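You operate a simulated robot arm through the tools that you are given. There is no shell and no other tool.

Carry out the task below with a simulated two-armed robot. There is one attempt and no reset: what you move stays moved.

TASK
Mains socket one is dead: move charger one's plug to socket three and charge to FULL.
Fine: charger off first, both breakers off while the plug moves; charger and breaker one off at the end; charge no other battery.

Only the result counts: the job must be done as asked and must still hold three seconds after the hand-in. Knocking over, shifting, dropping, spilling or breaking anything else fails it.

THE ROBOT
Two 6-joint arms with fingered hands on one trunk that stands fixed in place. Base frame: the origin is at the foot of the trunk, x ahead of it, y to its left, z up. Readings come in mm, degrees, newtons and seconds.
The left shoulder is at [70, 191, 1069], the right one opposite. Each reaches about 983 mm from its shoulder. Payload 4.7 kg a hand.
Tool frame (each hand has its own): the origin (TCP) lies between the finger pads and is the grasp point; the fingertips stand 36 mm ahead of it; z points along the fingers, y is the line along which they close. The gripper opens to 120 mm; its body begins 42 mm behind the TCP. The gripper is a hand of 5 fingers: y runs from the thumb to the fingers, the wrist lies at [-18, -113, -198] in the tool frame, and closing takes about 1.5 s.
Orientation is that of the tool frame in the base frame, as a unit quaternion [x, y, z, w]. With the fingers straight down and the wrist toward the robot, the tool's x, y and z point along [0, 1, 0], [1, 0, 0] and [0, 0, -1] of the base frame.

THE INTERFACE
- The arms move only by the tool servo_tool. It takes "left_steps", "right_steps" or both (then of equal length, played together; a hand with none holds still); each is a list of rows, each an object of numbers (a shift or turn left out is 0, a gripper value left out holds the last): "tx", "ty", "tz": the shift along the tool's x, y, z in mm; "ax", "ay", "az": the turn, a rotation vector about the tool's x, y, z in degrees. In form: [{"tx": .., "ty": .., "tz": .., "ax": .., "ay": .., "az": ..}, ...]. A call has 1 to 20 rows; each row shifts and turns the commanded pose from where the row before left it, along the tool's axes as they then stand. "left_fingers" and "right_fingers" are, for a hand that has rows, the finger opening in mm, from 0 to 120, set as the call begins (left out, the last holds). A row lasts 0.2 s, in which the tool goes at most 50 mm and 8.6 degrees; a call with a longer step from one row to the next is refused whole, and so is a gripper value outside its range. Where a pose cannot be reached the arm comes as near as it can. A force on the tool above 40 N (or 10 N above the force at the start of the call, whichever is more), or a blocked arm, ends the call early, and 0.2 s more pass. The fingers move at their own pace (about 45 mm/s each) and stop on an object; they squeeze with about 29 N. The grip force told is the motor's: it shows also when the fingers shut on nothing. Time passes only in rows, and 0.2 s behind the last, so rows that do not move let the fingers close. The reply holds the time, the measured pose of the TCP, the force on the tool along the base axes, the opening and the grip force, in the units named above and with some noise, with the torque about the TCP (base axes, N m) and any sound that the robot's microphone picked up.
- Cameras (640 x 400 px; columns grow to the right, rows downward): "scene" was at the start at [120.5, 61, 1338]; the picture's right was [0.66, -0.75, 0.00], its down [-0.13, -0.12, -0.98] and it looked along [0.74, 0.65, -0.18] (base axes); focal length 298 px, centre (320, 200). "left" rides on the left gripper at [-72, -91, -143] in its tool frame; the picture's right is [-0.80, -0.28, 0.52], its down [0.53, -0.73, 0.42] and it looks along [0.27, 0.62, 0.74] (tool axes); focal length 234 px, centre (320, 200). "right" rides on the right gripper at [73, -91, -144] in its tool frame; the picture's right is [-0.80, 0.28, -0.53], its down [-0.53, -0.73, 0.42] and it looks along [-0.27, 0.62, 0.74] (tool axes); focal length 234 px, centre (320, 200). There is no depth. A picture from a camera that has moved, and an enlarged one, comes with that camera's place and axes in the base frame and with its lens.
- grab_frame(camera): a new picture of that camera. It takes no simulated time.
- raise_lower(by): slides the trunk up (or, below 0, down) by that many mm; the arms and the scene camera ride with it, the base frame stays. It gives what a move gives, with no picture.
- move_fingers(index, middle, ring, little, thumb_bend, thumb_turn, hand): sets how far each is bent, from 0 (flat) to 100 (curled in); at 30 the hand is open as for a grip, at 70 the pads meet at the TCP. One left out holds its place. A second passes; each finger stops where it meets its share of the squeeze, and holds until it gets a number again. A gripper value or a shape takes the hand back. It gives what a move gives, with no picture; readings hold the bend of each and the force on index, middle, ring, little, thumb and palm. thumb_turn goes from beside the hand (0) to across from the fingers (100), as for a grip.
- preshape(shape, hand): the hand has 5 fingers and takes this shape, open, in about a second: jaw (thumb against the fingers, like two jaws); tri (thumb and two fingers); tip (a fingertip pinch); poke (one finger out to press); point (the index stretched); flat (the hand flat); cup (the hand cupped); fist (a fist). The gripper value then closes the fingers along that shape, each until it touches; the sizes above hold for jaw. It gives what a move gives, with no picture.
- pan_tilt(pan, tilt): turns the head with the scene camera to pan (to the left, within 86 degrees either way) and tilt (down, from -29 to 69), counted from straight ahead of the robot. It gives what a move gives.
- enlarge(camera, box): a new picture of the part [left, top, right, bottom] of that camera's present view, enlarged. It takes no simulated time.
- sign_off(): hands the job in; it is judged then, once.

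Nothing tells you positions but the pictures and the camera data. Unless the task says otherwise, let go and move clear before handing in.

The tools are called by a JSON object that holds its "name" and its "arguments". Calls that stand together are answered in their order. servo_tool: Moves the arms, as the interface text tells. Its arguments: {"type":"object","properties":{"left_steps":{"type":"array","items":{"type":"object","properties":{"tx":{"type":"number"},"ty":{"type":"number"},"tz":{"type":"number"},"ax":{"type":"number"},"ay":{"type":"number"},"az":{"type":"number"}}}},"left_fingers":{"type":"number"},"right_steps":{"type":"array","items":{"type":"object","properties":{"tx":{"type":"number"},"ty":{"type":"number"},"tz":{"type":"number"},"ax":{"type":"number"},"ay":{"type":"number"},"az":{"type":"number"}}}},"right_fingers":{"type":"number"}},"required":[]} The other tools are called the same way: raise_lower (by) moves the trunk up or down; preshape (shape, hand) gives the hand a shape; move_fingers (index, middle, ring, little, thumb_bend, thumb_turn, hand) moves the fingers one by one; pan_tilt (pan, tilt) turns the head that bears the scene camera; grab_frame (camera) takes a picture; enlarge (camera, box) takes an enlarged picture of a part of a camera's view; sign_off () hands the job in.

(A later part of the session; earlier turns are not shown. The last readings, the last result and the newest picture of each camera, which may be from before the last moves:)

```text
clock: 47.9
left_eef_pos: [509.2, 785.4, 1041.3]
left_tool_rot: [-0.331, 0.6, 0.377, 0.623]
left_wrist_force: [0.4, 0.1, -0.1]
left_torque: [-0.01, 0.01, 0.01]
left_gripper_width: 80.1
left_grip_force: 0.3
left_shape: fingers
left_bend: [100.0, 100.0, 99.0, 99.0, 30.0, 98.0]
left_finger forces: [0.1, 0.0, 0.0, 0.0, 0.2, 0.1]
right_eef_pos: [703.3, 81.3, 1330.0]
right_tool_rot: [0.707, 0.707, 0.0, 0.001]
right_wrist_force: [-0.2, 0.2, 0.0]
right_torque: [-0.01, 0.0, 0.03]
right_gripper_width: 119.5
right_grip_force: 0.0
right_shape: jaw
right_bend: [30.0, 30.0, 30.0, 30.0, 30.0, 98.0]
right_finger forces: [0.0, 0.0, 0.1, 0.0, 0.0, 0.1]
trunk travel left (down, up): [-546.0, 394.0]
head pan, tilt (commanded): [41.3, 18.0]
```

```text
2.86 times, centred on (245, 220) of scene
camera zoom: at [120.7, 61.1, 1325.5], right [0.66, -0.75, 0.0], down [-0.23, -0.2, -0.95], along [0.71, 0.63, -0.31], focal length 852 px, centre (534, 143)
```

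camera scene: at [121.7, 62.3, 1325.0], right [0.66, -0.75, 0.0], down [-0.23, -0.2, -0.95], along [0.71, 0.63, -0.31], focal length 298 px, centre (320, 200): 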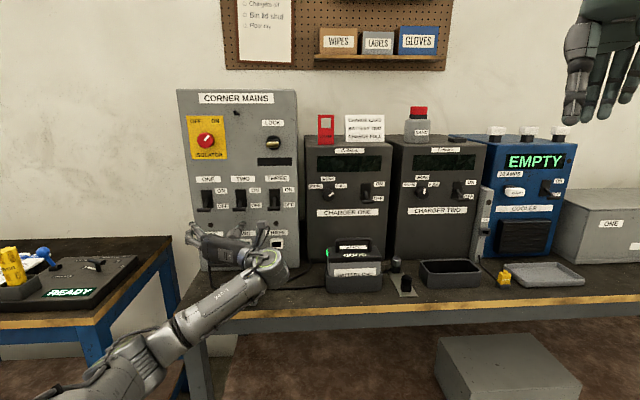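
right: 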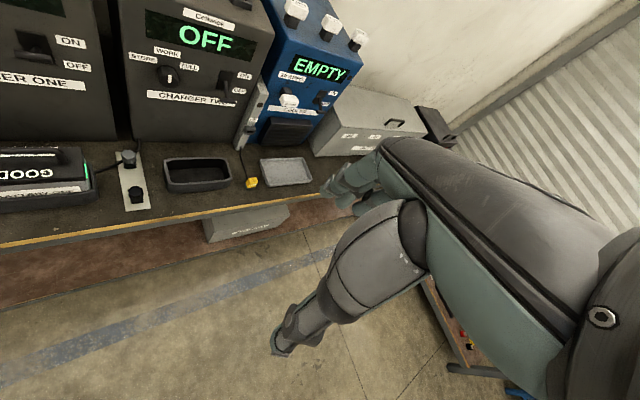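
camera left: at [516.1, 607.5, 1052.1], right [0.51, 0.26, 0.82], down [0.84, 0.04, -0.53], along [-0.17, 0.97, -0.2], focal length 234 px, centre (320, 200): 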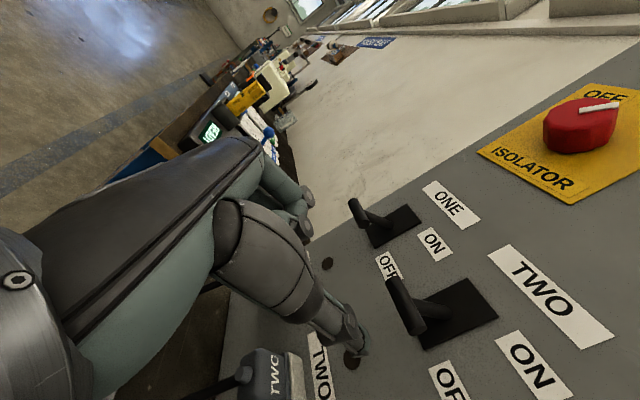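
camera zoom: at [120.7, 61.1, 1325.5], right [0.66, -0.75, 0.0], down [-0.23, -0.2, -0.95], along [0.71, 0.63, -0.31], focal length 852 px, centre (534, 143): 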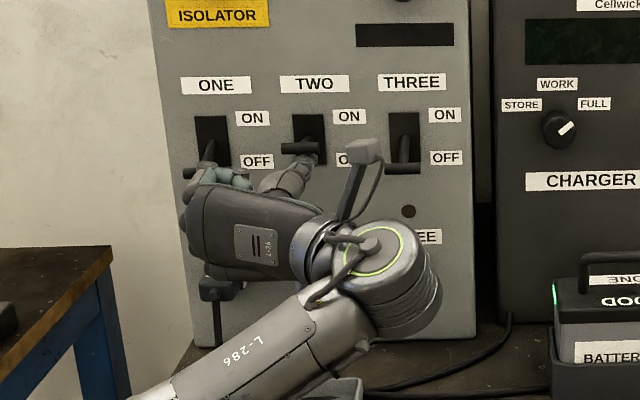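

Bar two is already two thirds up. The curled knuckles are close to bar one, so I'll ease right and back slightly while pushing the last bit up.

{"name": "servo_tool", "arguments": {"left_steps": [{"tx": -0.5, "ty": -3.8, "tz": -5.2}, {"tx": -7}, {"tx": -7}, {"tx": -4}]}}

{"name": "enlarge", "arguments": {"camera": "left", "box": [220, 160, 560, 400]}}

{"name": "enlarge", "arguments": {"camera": "scene", "box": [170, 150, 320, 290]}}

```text
clock: 48.9
left_eef_pos: [509.7, 775.9, 1057.6]
left_tool_rot: [-0.331, 0.6, 0.376, 0.623]
left_wrist_force: [-1.4, -0.3, -0.1]
left_torque: [0.0, 0.05, -0.04]
left_gripper_width: 80.2
left_grip_force: 0.3
left_shape: fingers
left_bend: [100.0, 100.0, 99.0, 99.0, 30.0, 98.0]
left_finger forces: [0.1, 0.1, 0.0, 0.1, 0.8, 0.0]
right_eef_pos: [702.3, 81.1, 1330.4]
right_tool_rot: [0.707, 0.707, 0.0, 0.0]
right_wrist_force: [0.3, -0.8, 0.3]
right_torque: [-0.02, -0.01, 0.0]
right_gripper_width: 119.8
right_grip_force: 0.1
right_shape: jaw
right_bend: [30.0, 30.0, 30.0, 30.0, 30.0, 98.0]
right_finger forces: [0.0, 0.0, 0.0, 0.0, 0.1, 0.1]
trunk travel left (down, up): [-546.0, 394.0]
head pan, tilt (commanded): [41.3, 18.0]
```

```text
1.67 times, centred on (390, 280) of left
camera zoom: at [517.2, 603.9, 1119.3], right [0.51, 0.26, 0.82], down [0.84, 0.04, -0.54], along [-0.17, 0.97, -0.2], focal length 390 px, centre (203, 67)
```

zoom: 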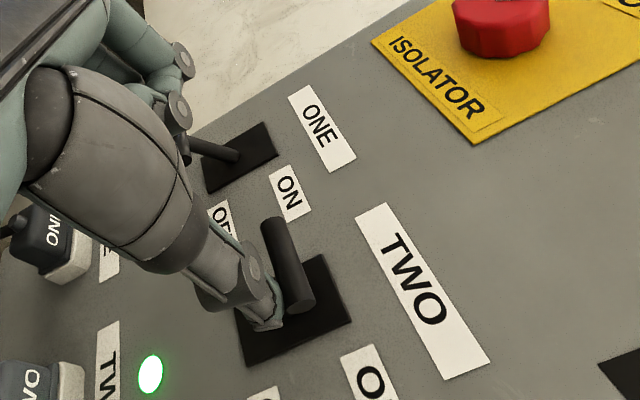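

```text
2.86 times, centred on (245, 220) of scene
camera zoom: at [120.9, 61.4, 1325.4], right [0.66, -0.75, 0.0], down [-0.23, -0.2, -0.95], along [0.71, 0.63, -0.31], focal length 852 px, centre (534, 143)
```

zoom: 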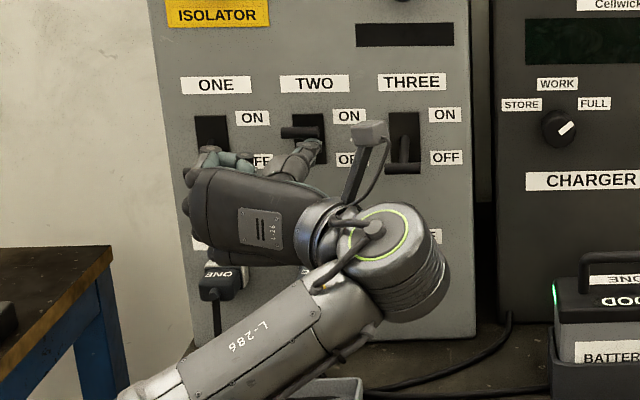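

Breaker two is back ON with its green lamp lit. I'll drop the thumb slightly off the bar and retreat straight away from the panel.

{"name": "servo_tool", "arguments": {"left_steps": [{"tx": 4}, {"tx": 2, "ty": 4, "tz": -15}, {"tx": -1, "ty": 5.2, "tz": -19.3}, {"tx": -1, "ty": 5.2, "tz": -19.3}, {}]}}

{"name": "grab_frame", "arguments": {"camera": "scene"}}

{"name": "grab_frame", "arguments": {"camera": "left"}}

```text
clock: 50.1
left_eef_pos: [496.8, 747.3, 1042.3]
left_tool_rot: [-0.329, 0.601, 0.377, 0.624]
left_wrist_force: [0.2, 0.7, -0.6]
left_torque: [0.0, -0.02, -0.02]
left_gripper_width: 80.2
left_grip_force: 0.0
left_shape: fingers
left_bend: [100.0, 100.0, 99.0, 99.0, 30.0, 98.0]
left_finger forces: [0.0, 0.1, 0.0, 0.0, 0.1, 0.0]
left hand out of reach, approached as far as the arm can: row 3, 4
right_eef_pos: [702.1, 80.8, 1330.5]
right_tool_rot: [0.707, 0.707, 0.001, -0.001]
right_wrist_force: [-0.1, 0.3, -0.4]
right_torque: [-0.02, 0.01, 0.0]
right_gripper_width: 119.8
right_grip_force: 0.2
right_shape: jaw
right_bend: [30.0, 30.0, 30.0, 30.0, 30.0, 98.0]
right_finger forces: [0.0, 0.1, 0.1, 0.0, 0.0, 0.0]
trunk travel left (down, up): [-546.0, 394.0]
head pan, tilt (commanded): [41.3, 18.0]
```

```text
taken
camera scene: at [120.5, 61.2, 1325.5], right [0.66, -0.75, 0.0], down [-0.23, -0.2, -0.95], along [0.71, 0.63, -0.31], focal length 298 px, centre (320, 200)
```

scene: 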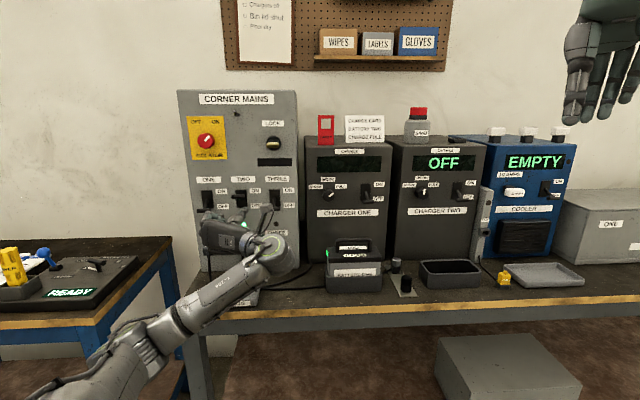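

```text
taken
camera left: at [504.3, 575.6, 1101.5], right [0.51, 0.25, 0.82], down [0.84, 0.04, -0.53], along [-0.17, 0.97, -0.19], focal length 234 px, centre (320, 200)
```

left: 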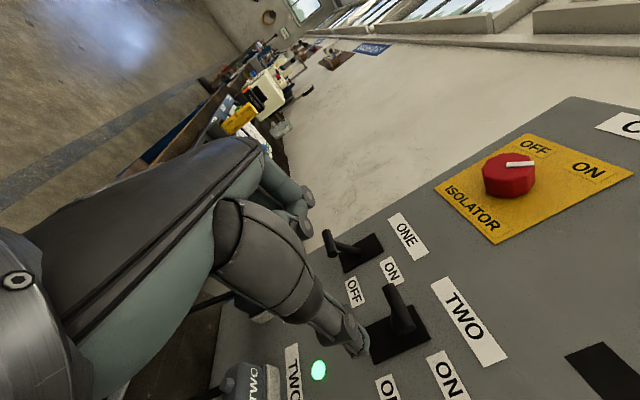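

Charger two shows OFF again as at the start, and breakers are one off, two on, three off. To clear the PARTS tray I'll pitch the hand 40° downward about its closing axis, so the wrist stays high over the tray.

{"name": "servo_tool", "arguments": {"left_steps": [{"ay": 8}, {"ay": 8}, {"ay": 8}, {"ay": 8}, {"ay": 8}, {}]}}

{"name": "grab_frame", "arguments": {"camera": "scene"}}

{"name": "grab_frame", "arguments": {"camera": "left"}}

```text
clock: 50.9
left_eef_pos: [552.6, 790.9, 1027.5]
left_tool_rot: [-0.393, 0.695, 0.315, 0.513]
left_wrist_force: [-21.8, -16.3, 8.5]
left_torque: [-0.2, -0.47, -1.68]
left_gripper_width: 80.8
left_grip_force: 13.3
left_shape: fingers
left_bend: [100.0, 100.0, 99.0, 99.0, 29.0, 98.0]
left_finger forces: [0.0, 0.0, 0.1, 0.0, 27.2, 0.0]
left hand out of reach, approached as far as the arm can: row 1, 2, 3
right_eef_pos: [699.4, 77.7, 1331.4]
right_tool_rot: [0.707, 0.707, 0.001, -0.001]
right_wrist_force: [-0.1, 0.6, -1.0]
right_torque: [-0.02, 0.02, 0.01]
right_gripper_width: 119.8
right_grip_force: 0.1
right_shape: jaw
right_bend: [30.0, 30.0, 30.0, 30.0, 30.0, 98.0]
right_finger forces: [0.0, 0.0, 0.0, 0.0, 0.0, 0.0]
trunk travel left (down, up): [-546.0, 394.0]
head pan, tilt (commanded): [41.3, 18.0]
stopped in row 3 (left hand): the force on the tool passed its limit at 55 N (the readings are from after the stop); the commanded pose is now the measured one
```

```text
taken
camera scene: at [117.3, 58.1, 1326.1], right [0.66, -0.75, 0.0], down [-0.23, -0.2, -0.95], along [0.71, 0.63, -0.31], focal length 298 px, centre (320, 200)
```

scene: 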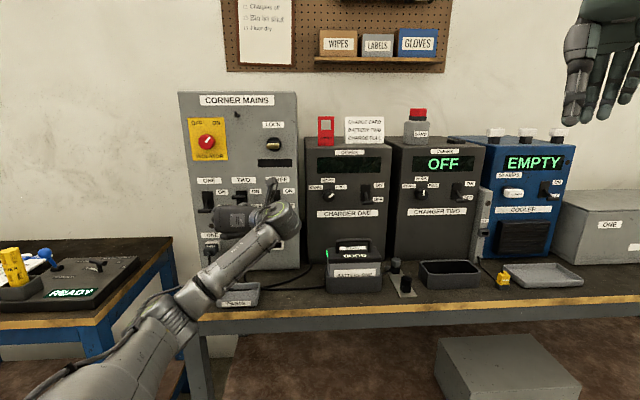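

```text
taken
camera left: at [576.7, 642.7, 1133.7], right [0.62, 0.48, 0.62], down [0.75, -0.12, -0.65], along [-0.24, 0.87, -0.44], focal length 234 px, centre (320, 200)
```

left: 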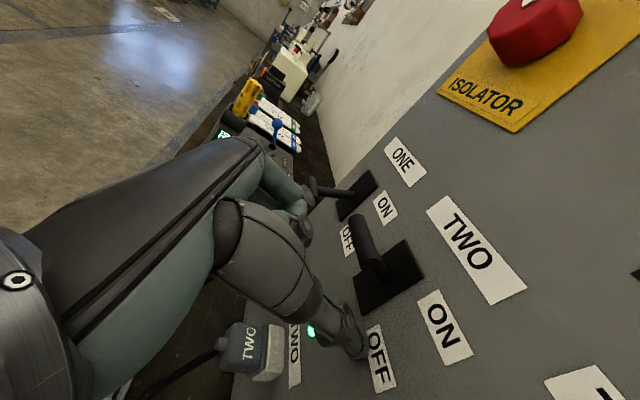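

The pitch command ran into a reach boundary and the thumb pressed on the panel face (nothing seems shifted). I'll back straight off and curl the thumb in before repositioning.

{"name": "servo_tool", "arguments": {"left_steps": [{"tx": 2.7, "ty": 2.7, "tz": -9.2}, {"tx": 2.7, "ty": 2.7, "tz": -9.2}, {"tx": 2.7, "ty": 2.7, "tz": -9.2}, {}]}}

{"name": "move_fingers", "arguments": {"hand": "left", "thumb_bend": 100}}

{"name": "grab_frame", "arguments": {"camera": "left"}}

{"name": "enlarge", "arguments": {"camera": "scene", "box": [170, 80, 320, 320]}}

```text
clock: 51.9
left_eef_pos: [552.9, 790.2, 1026.2]
left_tool_rot: [-0.392, 0.696, 0.315, 0.512]
left_wrist_force: [-21.1, -15.4, 6.9]
left_torque: [-0.22, -0.46, -1.62]
left_gripper_width: 80.4
left_grip_force: 13.5
left_shape: fingers
left_bend: [100.0, 100.0, 99.0, 99.0, 29.0, 98.0]
left_finger forces: [0.0, 0.0, 0.1, 0.0, 26.3, 0.0]
left hand out of reach, approached as far as the arm can: row 1, 2, 3
right_eef_pos: [698.2, 77.8, 1332.1]
right_tool_rot: [0.707, 0.707, 0.002, -0.001]
right_wrist_force: [0.5, 1.0, -0.3]
right_torque: [0.03, 0.0, 0.0]
right_gripper_width: 119.8
right_grip_force: 0.0
right_shape: jaw
right_bend: [30.0, 30.0, 30.0, 30.0, 30.0, 98.0]
right_finger forces: [0.0, 0.0, 0.0, 0.1, 0.0, 0.0]
trunk travel left (down, up): [-546.0, 394.0]
head pan, tilt (commanded): [41.3, 18.0]
```

```text
clock: 52.9
left_eef_pos: [554.3, 789.8, 1026.9]
left_tool_rot: [-0.392, 0.697, 0.314, 0.512]
left_wrist_force: [-14.0, -24.2, 6.5]
left_torque: [-0.28, -0.33, -2.03]
left_gripper_width: 78.4
left_grip_force: 13.3
left_shape: fingers
left_bend: [100.0, 100.0, 99.0, 99.0, 35.0, 99.0]
left_finger forces: [0.0, 0.0, 0.0, 0.1, 27.0, 0.0]
right_eef_pos: [700.0, 76.4, 1331.4]
right_tool_rot: [0.707, 0.707, 0.002, -0.001]
right_wrist_force: [-0.2, -0.2, 0.2]
right_torque: [0.0, 0.01, -0.01]
right_gripper_width: 120.0
right_grip_force: 0.1
right_shape: jaw
right_bend: [30.0, 30.0, 30.0, 30.0, 30.0, 98.0]
right_finger forces: [0.1, 0.0, 0.0, 0.0, 0.1, 0.0]
trunk travel left (down, up): [-546.0, 394.0]
head pan, tilt (commanded): [41.3, 18.0]
```

```text
taken
camera left: at [578.2, 642.0, 1133.5], right [0.62, 0.48, 0.61], down [0.74, -0.13, -0.66], along [-0.24, 0.87, -0.44], focal length 234 px, centre (320, 200)
```

left: 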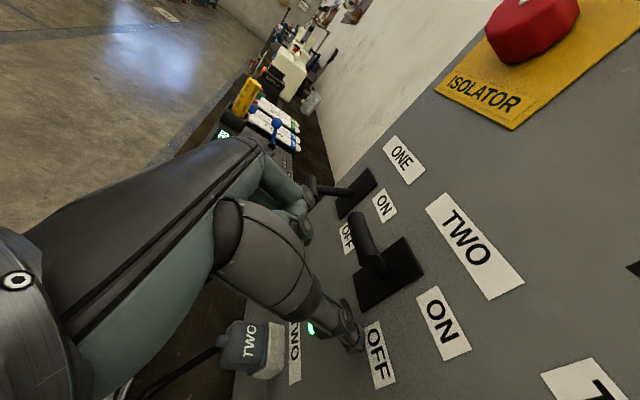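

```text
1.67 times, centred on (245, 200) of scene
camera zoom: at [117.6, 56.7, 1326.0], right [0.66, -0.75, 0.0], down [-0.23, -0.2, -0.95], along [0.72, 0.63, -0.31], focal length 497 px, centre (445, 200)
```

zoom: 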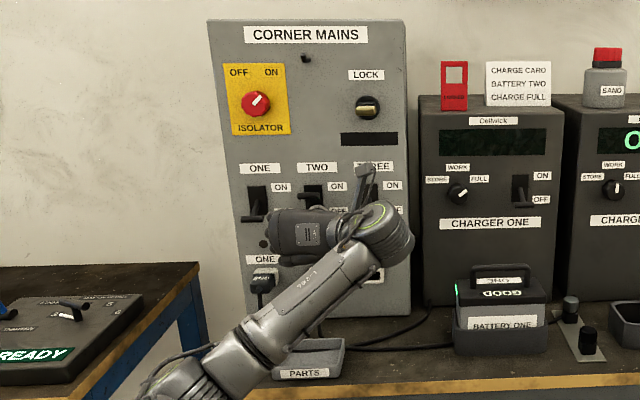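

The arm can't retreat in this pitch; reversing the pitch while backing up should free it. The thumb stays well below bar two.

{"name": "servo_tool", "arguments": {"left_steps": [{"ay": -6, "tx": 2, "ty": 2, "tz": -10}, {"ay": -6, "tx": 2, "ty": 2, "tz": -12}, {"ay": -6, "tx": 1, "ty": 4, "tz": -12}, {}]}}

{"name": "grab_frame", "arguments": {"camera": "left"}}

```text
clock: 53.9
left_eef_pos: [530.7, 766.7, 1024.7]
left_tool_rot: [-0.339, 0.609, 0.372, 0.613]
left_wrist_force: [0.8, -0.2, 0.2]
left_torque: [0.0, 0.01, -0.01]
left_gripper_width: 72.5
left_grip_force: 0.1
left_shape: fingers
left_bend: [100.0, 100.0, 99.0, 99.0, 43.0, 98.0]
left_finger forces: [0.0, 0.1, 0.0, 0.0, 0.0, 0.0]
right_eef_pos: [703.8, 81.7, 1328.9]
right_tool_rot: [0.707, 0.707, 0.0, 0.0]
right_wrist_force: [1.3, 0.2, -0.5]
right_torque: [0.0, -0.03, 0.01]
right_gripper_width: 119.9
right_grip_force: 0.0
right_shape: jaw
right_bend: [30.0, 30.0, 30.0, 30.0, 30.0, 98.0]
right_finger forces: [0.0, 0.0, 0.0, 0.1, 0.1, 0.1]
trunk travel left (down, up): [-546.0, 394.0]
head pan, tilt (commanded): [41.3, 18.0]
```

```text
taken
camera left: at [540.3, 595.0, 1089.6], right [0.52, 0.28, 0.81], down [0.84, 0.03, -0.55], along [-0.18, 0.96, -0.22], focal length 234 px, centre (320, 200)
```

left: 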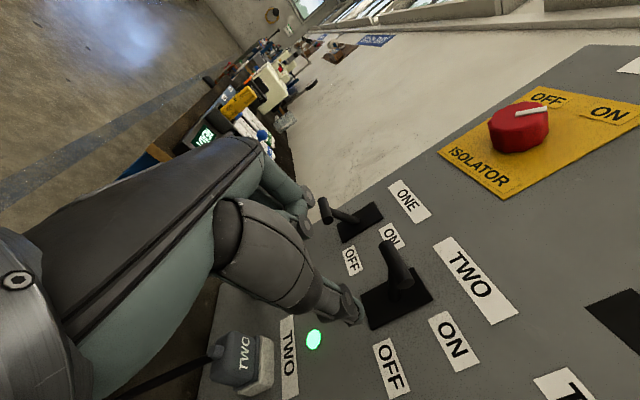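

The hand is free again and breaker two is still ON. I'll curl the thumb fully, then look at how the arm links lie so I can plan reachable poses properly.

{"name": "move_fingers", "arguments": {"hand": "left", "thumb_bend": 100}}

{"name": "pan_tilt", "arguments": {"pan": 60, "tilt": 40}}

{"name": "grab_frame", "arguments": {"camera": "scene"}}

```text
clock: 54.9
left_eef_pos: [532.1, 767.6, 1024.3]
left_tool_rot: [-0.339, 0.609, 0.373, 0.613]
left_wrist_force: [-0.3, 0.2, -0.4]
left_torque: [0.03, 0.0, 0.0]
left_gripper_width: 41.5
left_grip_force: 0.1
left_shape: fingers
left_bend: [100.0, 100.0, 99.0, 99.0, 92.0, 97.0]
left_finger forces: [0.0, 0.0, 0.1, 0.0, 0.0, 0.1]
right_eef_pos: [703.8, 80.4, 1330.5]
right_tool_rot: [0.707, 0.707, -0.001, -0.001]
right_wrist_force: [0.1, -0.5, 0.1]
right_torque: [0.06, -0.02, -0.03]
right_gripper_width: 119.7
right_grip_force: 0.0
right_shape: jaw
right_bend: [30.0, 30.0, 30.0, 30.0, 30.0, 98.0]
right_finger forces: [0.0, 0.0, 0.0, 0.0, 0.0, 0.1]
trunk travel left (down, up): [-546.0, 394.0]
head pan, tilt (commanded): [41.3, 18.0]
```

```text
clock: 55.7
left_eef_pos: [530.6, 767.5, 1023.8]
left_tool_rot: [-0.34, 0.609, 0.373, 0.612]
left_wrist_force: [0.3, -0.4, 0.0]
left_torque: [-0.02, 0.02, 0.01]
left_gripper_width: 41.5
left_grip_force: 0.0
left_shape: fingers
left_bend: [100.0, 100.0, 99.0, 99.0, 92.0, 97.0]
left_finger forces: [0.0, 0.0, 0.1, 0.0, 0.0, 0.0]
right_eef_pos: [702.6, 81.7, 1329.3]
right_tool_rot: [0.707, 0.707, -0.001, -0.001]
right_wrist_force: [1.0, -0.2, -0.7]
right_torque: [0.01, 0.01, -0.03]
right_gripper_width: 119.6
right_grip_force: 0.0
right_shape: jaw
right_bend: [30.0, 30.0, 30.0, 30.0, 30.0, 98.0]
right_finger forces: [0.0, 0.0, 0.1, 0.0, 0.0, 0.1]
trunk travel left (down, up): [-546.0, 394.0]
head pan, tilt (commanded): [60.0, 40.0]
```

```text
taken
camera scene: at [93.3, 73.2, 1290.9], right [0.87, -0.5, 0.0], down [-0.32, -0.56, -0.77], along [0.38, 0.66, -0.64], focal length 298 px, centre (320, 200)
```

scene: 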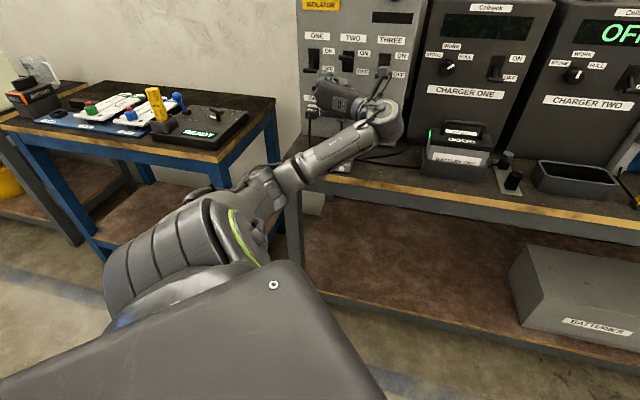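

The arm posture itself is good; lowering the trunk brings it toward plug height with the same joint posture, and also gives room to tilt the hand downward. I'll lower the trunk in stages, raising the hand to compensate.

{"name": "pan_tilt", "arguments": {"pan": 48, "tilt": 18}}

{"name": "raise_lower", "arguments": {"by": -60}}

{"name": "servo_tool", "arguments": {"left_steps": [{"tx": -15}, {"tx": -15}, {"tx": -15}, {"tx": -15}, {}]}}

{"name": "grab_frame", "arguments": {"camera": "left"}}

{"name": "grab_frame", "arguments": {"camera": "scene"}}

```text
clock: 56.6
left_eef_pos: [532.0, 765.4, 1023.7]
left_tool_rot: [-0.339, 0.61, 0.372, 0.612]
left_wrist_force: [0.1, 0.5, 0.3]
left_torque: [-0.03, -0.02, 0.0]
left_gripper_width: 41.6
left_grip_force: 0.1
left_shape: fingers
left_bend: [100.0, 100.0, 99.0, 99.0, 92.0, 97.0]
left_finger forces: [0.0, 0.0, 0.0, 0.0, 0.1, 0.0]
right_eef_pos: [702.5, 81.9, 1329.2]
right_tool_rot: [0.707, 0.707, -0.001, 0.0]
right_wrist_force: [0.2, 0.8, -0.6]
right_torque: [-0.02, -0.01, -0.01]
right_gripper_width: 119.7
right_grip_force: 0.0
right_shape: jaw
right_bend: [30.0, 30.0, 30.0, 30.0, 30.0, 98.0]
right_finger forces: [0.0, 0.0, 0.0, 0.1, 0.0, 0.1]
trunk travel left (down, up): [-546.0, 394.0]
head pan, tilt (commanded): [48.0, 18.0]
```

```text
clock: 57.6
left_eef_pos: [530.5, 764.6, 964.4]
left_tool_rot: [-0.339, 0.609, 0.372, 0.613]
left_wrist_force: [-1.0, 0.0, -0.5]
left_torque: [-0.02, -0.02, 0.01]
left_gripper_width: 41.8
left_grip_force: 0.1
left_shape: fingers
left_bend: [100.0, 100.0, 99.0, 99.0, 92.0, 97.0]
left_finger forces: [0.0, 0.0, 0.0, 0.1, 0.0, 0.0]
right_eef_pos: [702.7, 81.4, 1270.0]
right_tool_rot: [0.707, 0.707, 0.0, -0.001]
right_wrist_force: [-0.2, 0.2, -0.3]
right_torque: [-0.02, -0.02, 0.0]
right_gripper_width: 120.1
right_grip_force: 0.1
right_shape: jaw
right_bend: [30.0, 30.0, 30.0, 30.0, 30.0, 98.0]
right_finger forces: [0.1, 0.1, 0.0, 0.0, 0.0, 0.0]
trunk travel left (down, up): [-486.0, 454.0]
head pan, tilt (commanded): [48.0, 18.0]
```

```text
clock: 58.8
left_eef_pos: [533.2, 763.5, 1024.7]
left_tool_rot: [-0.339, 0.609, 0.372, 0.613]
left_wrist_force: [-0.3, -0.5, -0.4]
left_torque: [0.01, 0.01, 0.03]
left_gripper_width: 41.6
left_grip_force: 0.1
left_shape: fingers
left_bend: [100.0, 100.0, 99.0, 99.0, 92.0, 97.0]
left_finger forces: [0.0, 0.1, 0.1, 0.1, 0.0, 0.1]
right_eef_pos: [703.7, 82.7, 1269.8]
right_tool_rot: [0.707, 0.707, -0.001, 0.0]
right_wrist_force: [0.4, -0.8, -0.3]
right_torque: [0.0, 0.02, -0.01]
right_gripper_width: 119.6
right_grip_force: 0.1
right_shape: jaw
right_bend: [30.0, 30.0, 30.0, 30.0, 30.0, 98.0]
right_finger forces: [0.1, 0.0, 0.0, 0.0, 0.0, 0.0]
trunk travel left (down, up): [-486.0, 454.0]
head pan, tilt (commanded): [48.0, 18.0]
```

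```text
taken
camera left: at [542.3, 592.7, 1089.9], right [0.52, 0.28, 0.81], down [0.84, 0.03, -0.55], along [-0.18, 0.96, -0.22], focal length 234 px, centre (320, 200)
```

left: 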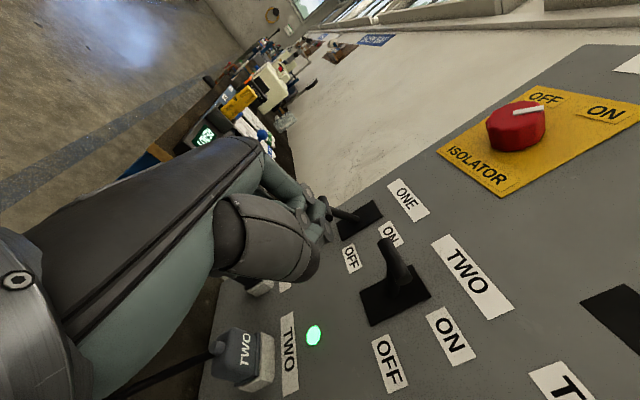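

```text
taken
camera scene: at [113.2, 69.2, 1265.5], right [0.74, -0.67, 0.0], down [-0.21, -0.23, -0.95], along [0.64, 0.71, -0.31], focal length 298 px, centre (320, 200)
```

scene: 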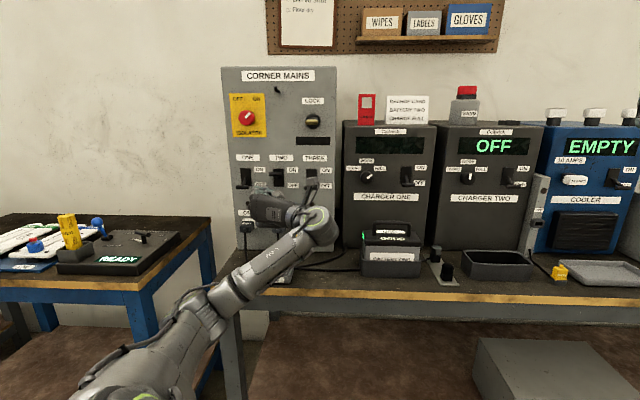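

Let me verify the breaker states after that motion.

{"name": "enlarge", "arguments": {"camera": "scene", "box": [220, 140, 350, 290]}}

{"name": "enlarge", "arguments": {"camera": "left", "box": [240, 140, 480, 340]}}

```text
2.67 times, centred on (285, 215) of scene
camera zoom: at [113.2, 69.2, 1265.5], right [0.74, -0.67, 0.0], down [-0.21, -0.23, -0.95], along [0.64, 0.71, -0.31], focal length 795 px, centre (413, 160)
```

zoom: 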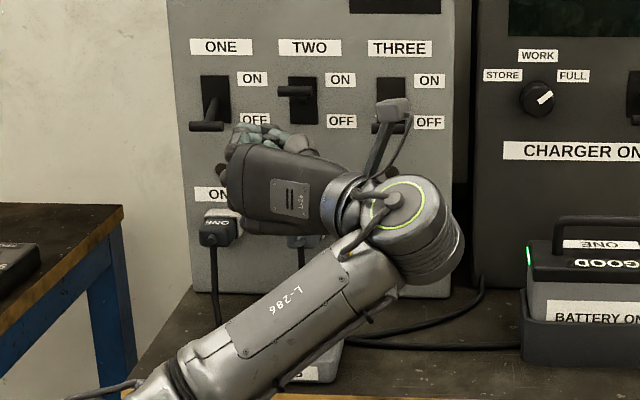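

```text
2.00 times, centred on (360, 240) of left
camera zoom: at [542.3, 592.7, 1089.9], right [0.52, 0.28, 0.81], down [0.84, 0.03, -0.55], along [-0.18, 0.96, -0.22], focal length 468 px, centre (240, 120)
```

zoom: 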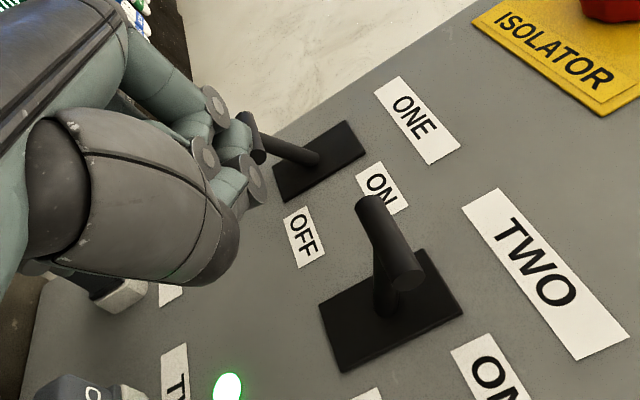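

States are right (one off, two on, three off). I'll continue lowering the trunk, keeping the hand below the bars from now on.

{"name": "raise_lower", "arguments": {"by": -90}}

{"name": "servo_tool", "arguments": {"left_steps": [{"tx": -15}, {"tx": -15}, {}]}}

{"name": "raise_lower", "arguments": {"by": -70}}

{"name": "servo_tool", "arguments": {"left_steps": [{"tx": -15}, {"tx": -15}, {"tx": -15}, {}]}}

{"name": "grab_frame", "arguments": {"camera": "scene"}}

{"name": "grab_frame", "arguments": {"camera": "left"}}

```text
clock: 60.0
left_eef_pos: [532.6, 762.9, 934.2]
left_tool_rot: [-0.339, 0.61, 0.372, 0.613]
left_wrist_force: [0.3, -1.2, 0.1]
left_torque: [0.0, 0.02, 0.0]
left_gripper_width: 41.6
left_grip_force: 0.1
left_shape: fingers
left_bend: [100.0, 100.0, 99.0, 99.0, 92.0, 97.0]
left_finger forces: [0.0, 0.1, 0.0, 0.1, 0.0, 0.1]
right_eef_pos: [702.2, 81.3, 1180.9]
right_tool_rot: [0.707, 0.707, -0.001, -0.001]
right_wrist_force: [-0.6, -0.2, -0.2]
right_torque: [0.04, -0.04, -0.01]
right_gripper_width: 119.7
right_grip_force: 0.0
right_shape: jaw
right_bend: [30.0, 30.0, 30.0, 30.0, 30.0, 98.0]
right_finger forces: [0.1, 0.0, 0.1, 0.0, 0.0, 0.0]
trunk travel left (down, up): [-396.0, 544.0]
head pan, tilt (commanded): [48.0, 18.0]
```

```text
clock: 60.8
left_eef_pos: [534.0, 762.7, 965.6]
left_tool_rot: [-0.339, 0.61, 0.372, 0.612]
left_wrist_force: [-0.6, -0.6, 0.3]
left_torque: [-0.02, 0.01, 0.01]
left_gripper_width: 41.7
left_grip_force: 0.2
left_shape: fingers
left_bend: [100.0, 100.0, 99.0, 99.0, 92.0, 97.0]
left_finger forces: [0.0, 0.0, 0.0, 0.1, 0.1, 0.1]
right_eef_pos: [704.1, 82.3, 1179.7]
right_tool_rot: [0.707, 0.707, 0.0, -0.001]
right_wrist_force: [0.9, 0.1, -0.4]
right_torque: [-0.02, -0.01, -0.04]
right_gripper_width: 119.9
right_grip_force: 0.0
right_shape: jaw
right_bend: [30.0, 30.0, 30.0, 30.0, 30.0, 98.0]
right_finger forces: [0.0, 0.1, 0.0, 0.0, 0.0, 0.1]
trunk travel left (down, up): [-396.0, 544.0]
head pan, tilt (commanded): [48.0, 18.0]
```

```text
clock: 61.9
left_eef_pos: [532.5, 761.4, 895.3]
left_tool_rot: [-0.339, 0.609, 0.372, 0.613]
left_wrist_force: [-0.5, 0.0, 0.6]
left_torque: [0.02, 0.0, -0.01]
left_gripper_width: 41.2
left_grip_force: 0.0
left_shape: fingers
left_bend: [100.0, 100.0, 99.0, 99.0, 92.0, 97.0]
left_finger forces: [0.1, 0.0, 0.1, 0.0, 0.1, 0.0]
right_eef_pos: [702.0, 81.4, 1109.9]
right_tool_rot: [0.707, 0.707, 0.0, -0.001]
right_wrist_force: [-0.9, 0.2, 0.3]
right_torque: [0.0, 0.0, 0.0]
right_gripper_width: 119.8
right_grip_force: 0.0
right_shape: jaw
right_bend: [30.0, 30.0, 30.0, 30.0, 30.0, 98.0]
right_finger forces: [0.0, 0.0, 0.0, 0.0, 0.1, 0.0]
trunk travel left (down, up): [-326.0, 614.0]
head pan, tilt (commanded): [48.0, 18.0]
```

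```text
clock: 62.9
left_eef_pos: [533.8, 757.9, 939.6]
left_tool_rot: [-0.339, 0.61, 0.372, 0.612]
left_wrist_force: [0.7, -0.5, -0.5]
left_torque: [-0.01, 0.02, -0.02]
left_gripper_width: 41.4
left_grip_force: 0.1
left_shape: fingers
left_bend: [100.0, 100.0, 99.0, 99.0, 92.0, 97.0]
left_finger forces: [0.0, 0.1, 0.0, 0.0, 0.0, 0.0]
right_eef_pos: [703.2, 81.9, 1109.0]
right_tool_rot: [0.707, 0.707, 0.0, -0.001]
right_wrist_force: [0.1, 0.9, -0.4]
right_torque: [0.05, 0.0, 0.0]
right_gripper_width: 120.1
right_grip_force: 0.0
right_shape: jaw
right_bend: [30.0, 30.0, 30.0, 30.0, 30.0, 98.0]
right_finger forces: [0.0, 0.0, 0.0, 0.0, 0.1, 0.1]
trunk travel left (down, up): [-326.0, 614.0]
head pan, tilt (commanded): [48.0, 18.0]
```

```text
taken
camera scene: at [113.1, 69.1, 1105.5], right [0.74, -0.67, 0.0], down [-0.21, -0.23, -0.95], along [0.64, 0.71, -0.31], focal length 298 px, centre (320, 200)
```

scene: 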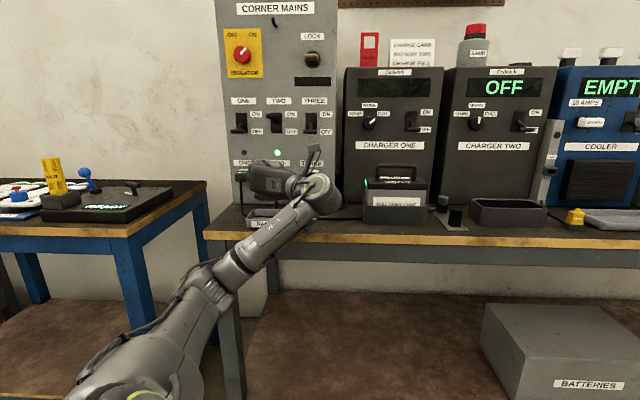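

```text
taken
camera left: at [542.9, 588.0, 1006.2], right [0.52, 0.28, 0.81], down [0.84, 0.03, -0.55], along [-0.18, 0.96, -0.22], focal length 234 px, centre (320, 200)
```

left: 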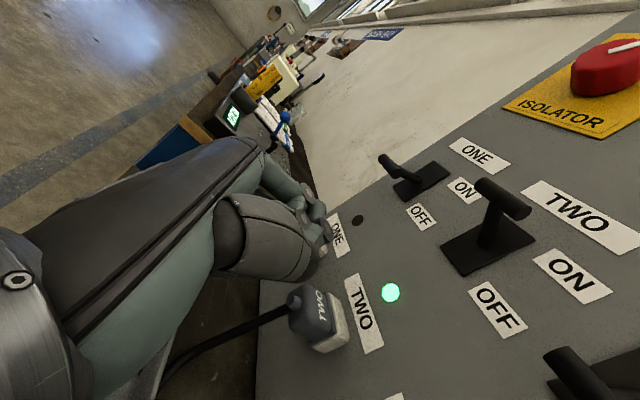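

All steps stayed in reach. Now test the downward tilt of the hand in small increments.

{"name": "servo_tool", "arguments": {"left_steps": [{"ay": 4}, {"ay": 4}]}}

{"name": "servo_tool", "arguments": {"left_steps": [{"ay": 4}, {"ay": 4}]}}

```text
clock: 63.5
left_eef_pos: [553.0, 771.7, 940.5]
left_tool_rot: [-0.363, 0.65, 0.349, 0.569]
left_wrist_force: [0.2, -0.5, 0.6]
left_torque: [0.01, 0.02, -0.03]
left_gripper_width: 41.5
left_grip_force: 0.1
left_shape: fingers
left_bend: [100.0, 100.0, 99.0, 99.0, 92.0, 97.0]
left_finger forces: [0.1, 0.0, 0.1, 0.0, 0.1, 0.1]
left hand out of reach, approached as far as the arm can: row 1, 2
right_eef_pos: [702.2, 81.1, 1109.7]
right_tool_rot: [0.707, 0.707, -0.001, 0.0]
right_wrist_force: [0.1, -0.5, 0.1]
right_torque: [-0.01, 0.0, 0.02]
right_gripper_width: 119.9
right_grip_force: 0.1
right_shape: jaw
right_bend: [30.0, 30.0, 30.0, 30.0, 30.0, 98.0]
right_finger forces: [0.0, 0.1, 0.0, 0.0, 0.1, 0.0]
trunk travel left (down, up): [-326.0, 614.0]
head pan, tilt (commanded): [48.0, 18.0]
```

```text
clock: 64.1
left_eef_pos: [573.1, 786.7, 939.5]
left_tool_rot: [-0.386, 0.689, 0.321, 0.523]
left_wrist_force: [0.4, 0.1, 0.2]
left_torque: [-0.02, -0.01, 0.02]
left_gripper_width: 41.4
left_grip_force: 0.0
left_shape: fingers
left_bend: [100.0, 100.0, 99.0, 99.0, 92.0, 97.0]
left_finger forces: [0.0, 0.0, 0.0, 0.0, 0.1, 0.0]
left hand out of reach, approached as far as the arm can: row 1, 2
right_eef_pos: [704.1, 81.8, 1109.4]
right_tool_rot: [0.707, 0.707, -0.001, -0.001]
right_wrist_force: [-0.1, -0.2, -0.1]
right_torque: [0.02, -0.05, 0.01]
right_gripper_width: 119.7
right_grip_force: 0.1
right_shape: jaw
right_bend: [30.0, 30.0, 30.0, 30.0, 30.0, 98.0]
right_finger forces: [0.0, 0.0, 0.0, 0.0, 0.0, 0.0]
trunk travel left (down, up): [-326.0, 614.0]
head pan, tilt (commanded): [48.0, 18.0]
```

The boundary seems tied to the hand's roll joint. I'll test by unrolling the hand about 10° and then backing off.

{"name": "servo_tool", "arguments": {"left_steps": [{"ax": 0.4, "ay": 2.45, "az": 4.33}, {"ax": 0.4, "ay": 2.45, "az": 4.33}]}}

{"name": "servo_tool", "arguments": {"left_steps": [{"tx": 2, "ty": 2, "tz": -9.2}, {"tx": 2, "ty": 2, "tz": -9.2}]}}

```text
clock: 64.7
left_eef_pos: [573.9, 788.0, 940.2]
left_tool_rot: [-0.343, 0.741, 0.337, 0.468]
left_wrist_force: [0.4, 0.4, 0.1]
left_torque: [-0.02, 0.02, 0.05]
left_gripper_width: 41.7
left_grip_force: 0.1
left_shape: fingers
left_bend: [100.0, 100.0, 99.0, 99.0, 92.0, 97.0]
left_finger forces: [0.0, 0.1, 0.1, 0.0, 0.0, 0.0]
right_eef_pos: [703.0, 80.8, 1109.6]
right_tool_rot: [0.707, 0.707, 0.0, -0.001]
right_wrist_force: [0.1, 0.4, -0.3]
right_torque: [-0.01, 0.02, -0.04]
right_gripper_width: 119.8
right_grip_force: 0.0
right_shape: jaw
right_bend: [30.0, 30.0, 30.0, 30.0, 30.0, 98.0]
right_finger forces: [0.0, 0.0, 0.0, 0.1, 0.1, 0.0]
trunk travel left (down, up): [-326.0, 614.0]
head pan, tilt (commanded): [48.0, 18.0]
```

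```text
clock: 65.3
left_eef_pos: [572.0, 781.9, 945.2]
left_tool_rot: [-0.343, 0.74, 0.338, 0.469]
left_wrist_force: [0.3, 0.2, 0.8]
left_torque: [-0.03, 0.01, 0.03]
left_gripper_width: 41.3
left_grip_force: 0.0
left_shape: fingers
left_bend: [100.0, 100.0, 99.0, 99.0, 92.0, 97.0]
left_finger forces: [0.1, 0.0, 0.0, 0.0, 0.0, 0.0]
left hand out of reach, approached as far as the arm can: row 1, 2
right_eef_pos: [703.3, 81.3, 1108.8]
right_tool_rot: [0.707, 0.707, -0.001, 0.0]
right_wrist_force: [0.6, 0.1, -0.1]
right_torque: [0.0, 0.02, 0.01]
right_gripper_width: 119.9
right_grip_force: 0.0
right_shape: jaw
right_bend: [30.0, 30.0, 30.0, 30.0, 30.0, 98.0]
right_finger forces: [0.1, 0.1, 0.1, 0.0, 0.0, 0.1]
trunk travel left (down, up): [-326.0, 614.0]
head pan, tilt (commanded): [48.0, 18.0]
```

Retreat is limited by the hand-to-forearm bend: tilting the hand down needs the shoulder higher, not lower. I'll undo the tilt while backing off, then raise the trunk back in stages with the hand compensating.

{"name": "servo_tool", "arguments": {"left_steps": [{"ax": -0.4, "ay": -6.4, "az": -4.3, "tx": 5.3, "ty": 4.4, "tz": -8.9}, {"ax": -0.4, "ay": -6.4, "az": -4.3, "tx": 5, "ty": 4.4, "tz": -8.9}, {"ay": -4, "tx": 3, "ty": 5, "tz": -9}, {"ay": -4, "tx": 2, "ty": 5, "tz": -9}, {}]}}

{"name": "grab_frame", "arguments": {"camera": "left"}}

```text
clock: 66.5
left_eef_pos: [536.3, 758.2, 939.1]
left_tool_rot: [-0.336, 0.611, 0.368, 0.615]
left_wrist_force: [0.0, 0.0, 1.1]
left_torque: [-0.05, 0.03, 0.0]
left_gripper_width: 41.4
left_grip_force: 0.1
left_shape: fingers
left_bend: [100.0, 100.0, 99.0, 99.0, 92.0, 97.0]
left_finger forces: [0.0, 0.1, 0.0, 0.0, 0.0, 0.0]
right_eef_pos: [703.2, 80.8, 1110.4]
right_tool_rot: [0.707, 0.707, -0.001, 0.0]
right_wrist_force: [0.4, -1.1, 0.9]
right_torque: [0.01, 0.01, 0.01]
right_gripper_width: 119.9
right_grip_force: 0.0
right_shape: jaw
right_bend: [30.0, 30.0, 30.0, 30.0, 30.0, 98.0]
right_finger forces: [0.0, 0.0, 0.0, 0.1, 0.0, 0.1]
trunk travel left (down, up): [-326.0, 614.0]
head pan, tilt (commanded): [48.0, 18.0]
```

```text
taken
camera left: at [542.3, 588.1, 1005.4], right [0.52, 0.28, 0.81], down [0.84, 0.02, -0.55], along [-0.17, 0.96, -0.23], focal length 234 px, centre (320, 200)
```

left: 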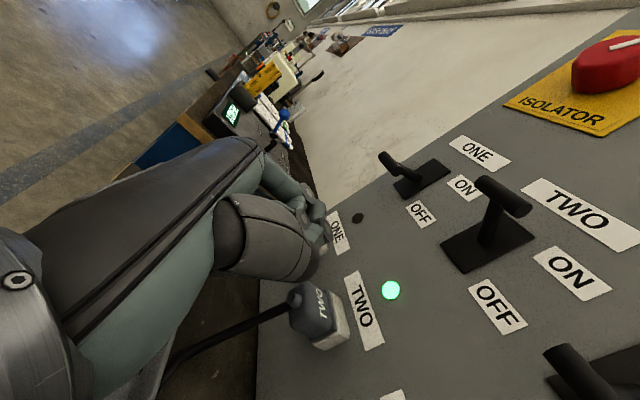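

Back at a free pose. Yawing the hand right so it points straight at the panel should also reduce the wrist bend; trying that.

{"name": "servo_tool", "arguments": {"left_steps": [{"ax": 5}, {"ax": 5}, {"ax": 5}, {}]}}

{"name": "grab_frame", "arguments": {"camera": "scene"}}

```text
clock: 67.5
left_eef_pos: [535.8, 759.8, 938.3]
left_tool_rot: [-0.254, 0.654, 0.284, 0.653]
left_wrist_force: [0.2, -0.5, 0.6]
left_torque: [-0.01, -0.01, -0.02]
left_gripper_width: 41.2
left_grip_force: 0.1
left_shape: fingers
left_bend: [100.0, 100.0, 99.0, 99.0, 92.0, 97.0]
left_finger forces: [0.0, 0.1, 0.0, 0.1, 0.0, 0.0]
right_eef_pos: [703.4, 82.1, 1110.7]
right_tool_rot: [0.707, 0.707, -0.001, 0.0]
right_wrist_force: [-0.4, 0.0, -0.5]
right_torque: [-0.02, 0.03, 0.0]
right_gripper_width: 119.8
right_grip_force: 0.1
right_shape: jaw
right_bend: [30.0, 30.0, 30.0, 30.0, 30.0, 98.0]
right_finger forces: [0.0, 0.1, 0.0, 0.0, 0.0, 0.0]
trunk travel left (down, up): [-326.0, 614.0]
head pan, tilt (commanded): [48.0, 18.0]
```

```text
taken
camera scene: at [113.4, 68.9, 1105.4], right [0.74, -0.67, 0.0], down [-0.21, -0.23, -0.95], along [0.64, 0.71, -0.31], focal length 298 px, centre (320, 200)
```

scene: 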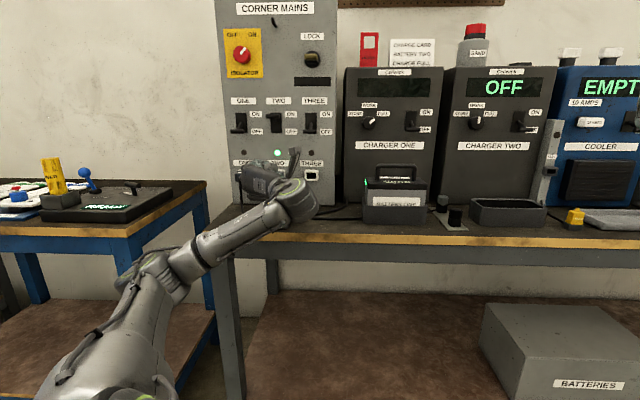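

That's reachable with the hand square to the panel. Now back off a little and see.

{"name": "servo_tool", "arguments": {"left_steps": [{"tz": -10}, {"tz": -10}]}}

{"name": "servo_tool", "arguments": {"left_steps": [{"ay": 4}, {"ay": 4}]}}

```text
clock: 68.1
left_eef_pos: [520.6, 745.6, 938.9]
left_tool_rot: [-0.255, 0.654, 0.284, 0.653]
left_wrist_force: [0.9, -0.3, 0.4]
left_torque: [-0.01, 0.01, -0.01]
left_gripper_width: 41.3
left_grip_force: 0.1
left_shape: fingers
left_bend: [100.0, 100.0, 99.0, 99.0, 92.0, 97.0]
left_finger forces: [0.0, 0.0, 0.0, 0.0, 0.1, 0.0]
right_eef_pos: [703.3, 81.7, 1108.6]
right_tool_rot: [0.707, 0.707, -0.001, -0.001]
right_wrist_force: [-0.1, -0.5, -0.8]
right_torque: [-0.01, 0.01, 0.01]
right_gripper_width: 119.4
right_grip_force: 0.0
right_shape: jaw
right_bend: [30.0, 30.0, 30.0, 30.0, 30.0, 98.0]
right_finger forces: [0.0, 0.1, 0.1, 0.0, 0.0, 0.1]
trunk travel left (down, up): [-326.0, 614.0]
head pan, tilt (commanded): [48.0, 18.0]
```

```text
clock: 68.7
left_eef_pos: [525.3, 754.5, 936.1]
left_tool_rot: [-0.272, 0.698, 0.266, 0.606]
left_wrist_force: [-0.6, -0.1, -0.4]
left_torque: [0.0, 0.01, -0.02]
left_gripper_width: 41.9
left_grip_force: 0.1
left_shape: fingers
left_bend: [100.0, 100.0, 99.0, 99.0, 92.0, 97.0]
left_finger forces: [0.1, 0.0, 0.0, 0.0, 0.1, 0.1]
left hand out of reach, approached as far as the arm can: row 2
right_eef_pos: [703.1, 81.7, 1110.3]
right_tool_rot: [0.708, 0.707, -0.001, -0.001]
right_wrist_force: [0.6, -1.0, 0.0]
right_torque: [-0.03, 0.01, -0.01]
right_gripper_width: 119.9
right_grip_force: 0.1
right_shape: jaw
right_bend: [30.0, 30.0, 30.0, 30.0, 30.0, 98.0]
right_finger forces: [0.1, 0.0, 0.0, 0.0, 0.0, 0.0]
trunk travel left (down, up): [-326.0, 614.0]
head pan, tilt (commanded): [48.0, 18.0]
```

Tilt is limited with the trunk this low, as suspected. I'll level the hand, centre it between the two plugs' columns, and raise the trunk back in stages with the hand going down to compensate.

{"name": "servo_tool", "arguments": {"left_steps": [{"ay": -4}, {"ay": -4}, {"ty": 14}, {"ty": 14}, {}]}}

{"name": "raise_lower", "arguments": {"by": 60}}

{"name": "servo_tool", "arguments": {"left_steps": [{"tx": 15}, {"tx": 15}, {"tx": 15}, {"tx": 15}, {}]}}

{"name": "grab_frame", "arguments": {"camera": "left"}}

```text
clock: 69.9
left_eef_pos: [506.8, 773.6, 937.0]
left_tool_rot: [-0.255, 0.654, 0.285, 0.653]
left_wrist_force: [0.0, 0.0, 0.1]
left_torque: [-0.01, 0.01, -0.01]
left_gripper_width: 41.5
left_grip_force: 0.0
left_shape: fingers
left_bend: [100.0, 100.0, 99.0, 99.0, 92.0, 97.0]
left_finger forces: [0.1, 0.1, 0.1, 0.0, 0.1, 0.1]
right_eef_pos: [703.6, 82.1, 1109.5]
right_tool_rot: [0.707, 0.707, 0.0, -0.001]
right_wrist_force: [0.1, 0.5, -0.5]
right_torque: [0.02, 0.0, -0.02]
right_gripper_width: 119.9
right_grip_force: 0.0
right_shape: jaw
right_bend: [30.0, 30.0, 30.0, 30.0, 30.0, 98.0]
right_finger forces: [0.0, 0.0, 0.0, 0.1, 0.0, 0.1]
trunk travel left (down, up): [-326.0, 614.0]
head pan, tilt (commanded): [48.0, 18.0]
```

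```text
clock: 70.9
left_eef_pos: [505.6, 772.7, 997.6]
left_tool_rot: [-0.255, 0.654, 0.285, 0.653]
left_wrist_force: [0.6, 1.0, -0.6]
left_torque: [0.0, 0.01, -0.03]
left_gripper_width: 41.6
left_grip_force: 0.1
left_shape: fingers
left_bend: [100.0, 100.0, 99.0, 99.0, 92.0, 97.0]
left_finger forces: [0.0, 0.0, 0.0, 0.0, 0.0, 0.1]
right_eef_pos: [704.0, 82.0, 1168.5]
right_tool_rot: [0.707, 0.707, -0.001, 0.0]
right_wrist_force: [-0.3, 0.9, 1.0]
right_torque: [-0.02, -0.02, -0.01]
right_gripper_width: 119.9
right_grip_force: 0.0
right_shape: jaw
right_bend: [30.0, 30.0, 30.0, 30.0, 30.0, 98.0]
right_finger forces: [0.0, 0.1, 0.1, 0.0, 0.0, 0.0]
trunk travel left (down, up): [-386.0, 554.0]
head pan, tilt (commanded): [48.0, 18.0]
```

```text
clock: 72.1
left_eef_pos: [504.0, 776.0, 937.8]
left_tool_rot: [-0.254, 0.655, 0.285, 0.653]
left_wrist_force: [0.4, -0.1, 0.0]
left_torque: [0.01, 0.03, 0.0]
left_gripper_width: 41.6
left_grip_force: 0.0
left_shape: fingers
left_bend: [100.0, 100.0, 99.0, 99.0, 92.0, 97.0]
left_finger forces: [0.0, 0.1, 0.0, 0.0, 0.0, 0.1]
right_eef_pos: [703.1, 80.9, 1169.3]
right_tool_rot: [0.706, 0.708, -0.001, 0.0]
right_wrist_force: [0.2, 0.0, 0.4]
right_torque: [0.02, 0.03, 0.03]
right_gripper_width: 119.5
right_grip_force: 0.0
right_shape: jaw
right_bend: [30.0, 30.0, 30.0, 30.0, 30.0, 98.0]
right_finger forces: [0.0, 0.1, 0.0, 0.1, 0.0, 0.0]
trunk travel left (down, up): [-386.0, 554.0]
head pan, tilt (commanded): [48.0, 18.0]
```

```text
taken
camera left: at [467.5, 609.2, 1003.8], right [0.58, 0.14, 0.8], down [0.81, -0.2, -0.56], along [0.08, 0.97, -0.23], focal length 234 px, centre (320, 200)
```

left: 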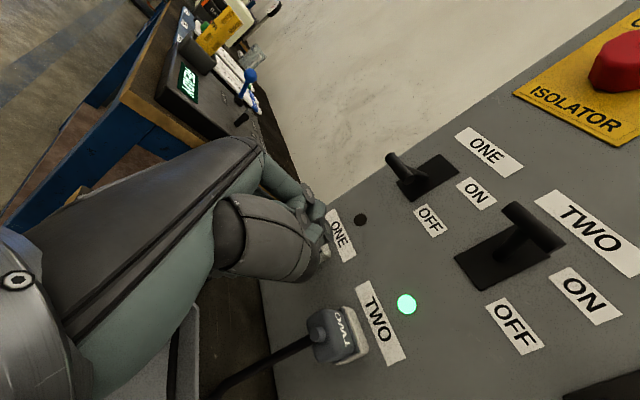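

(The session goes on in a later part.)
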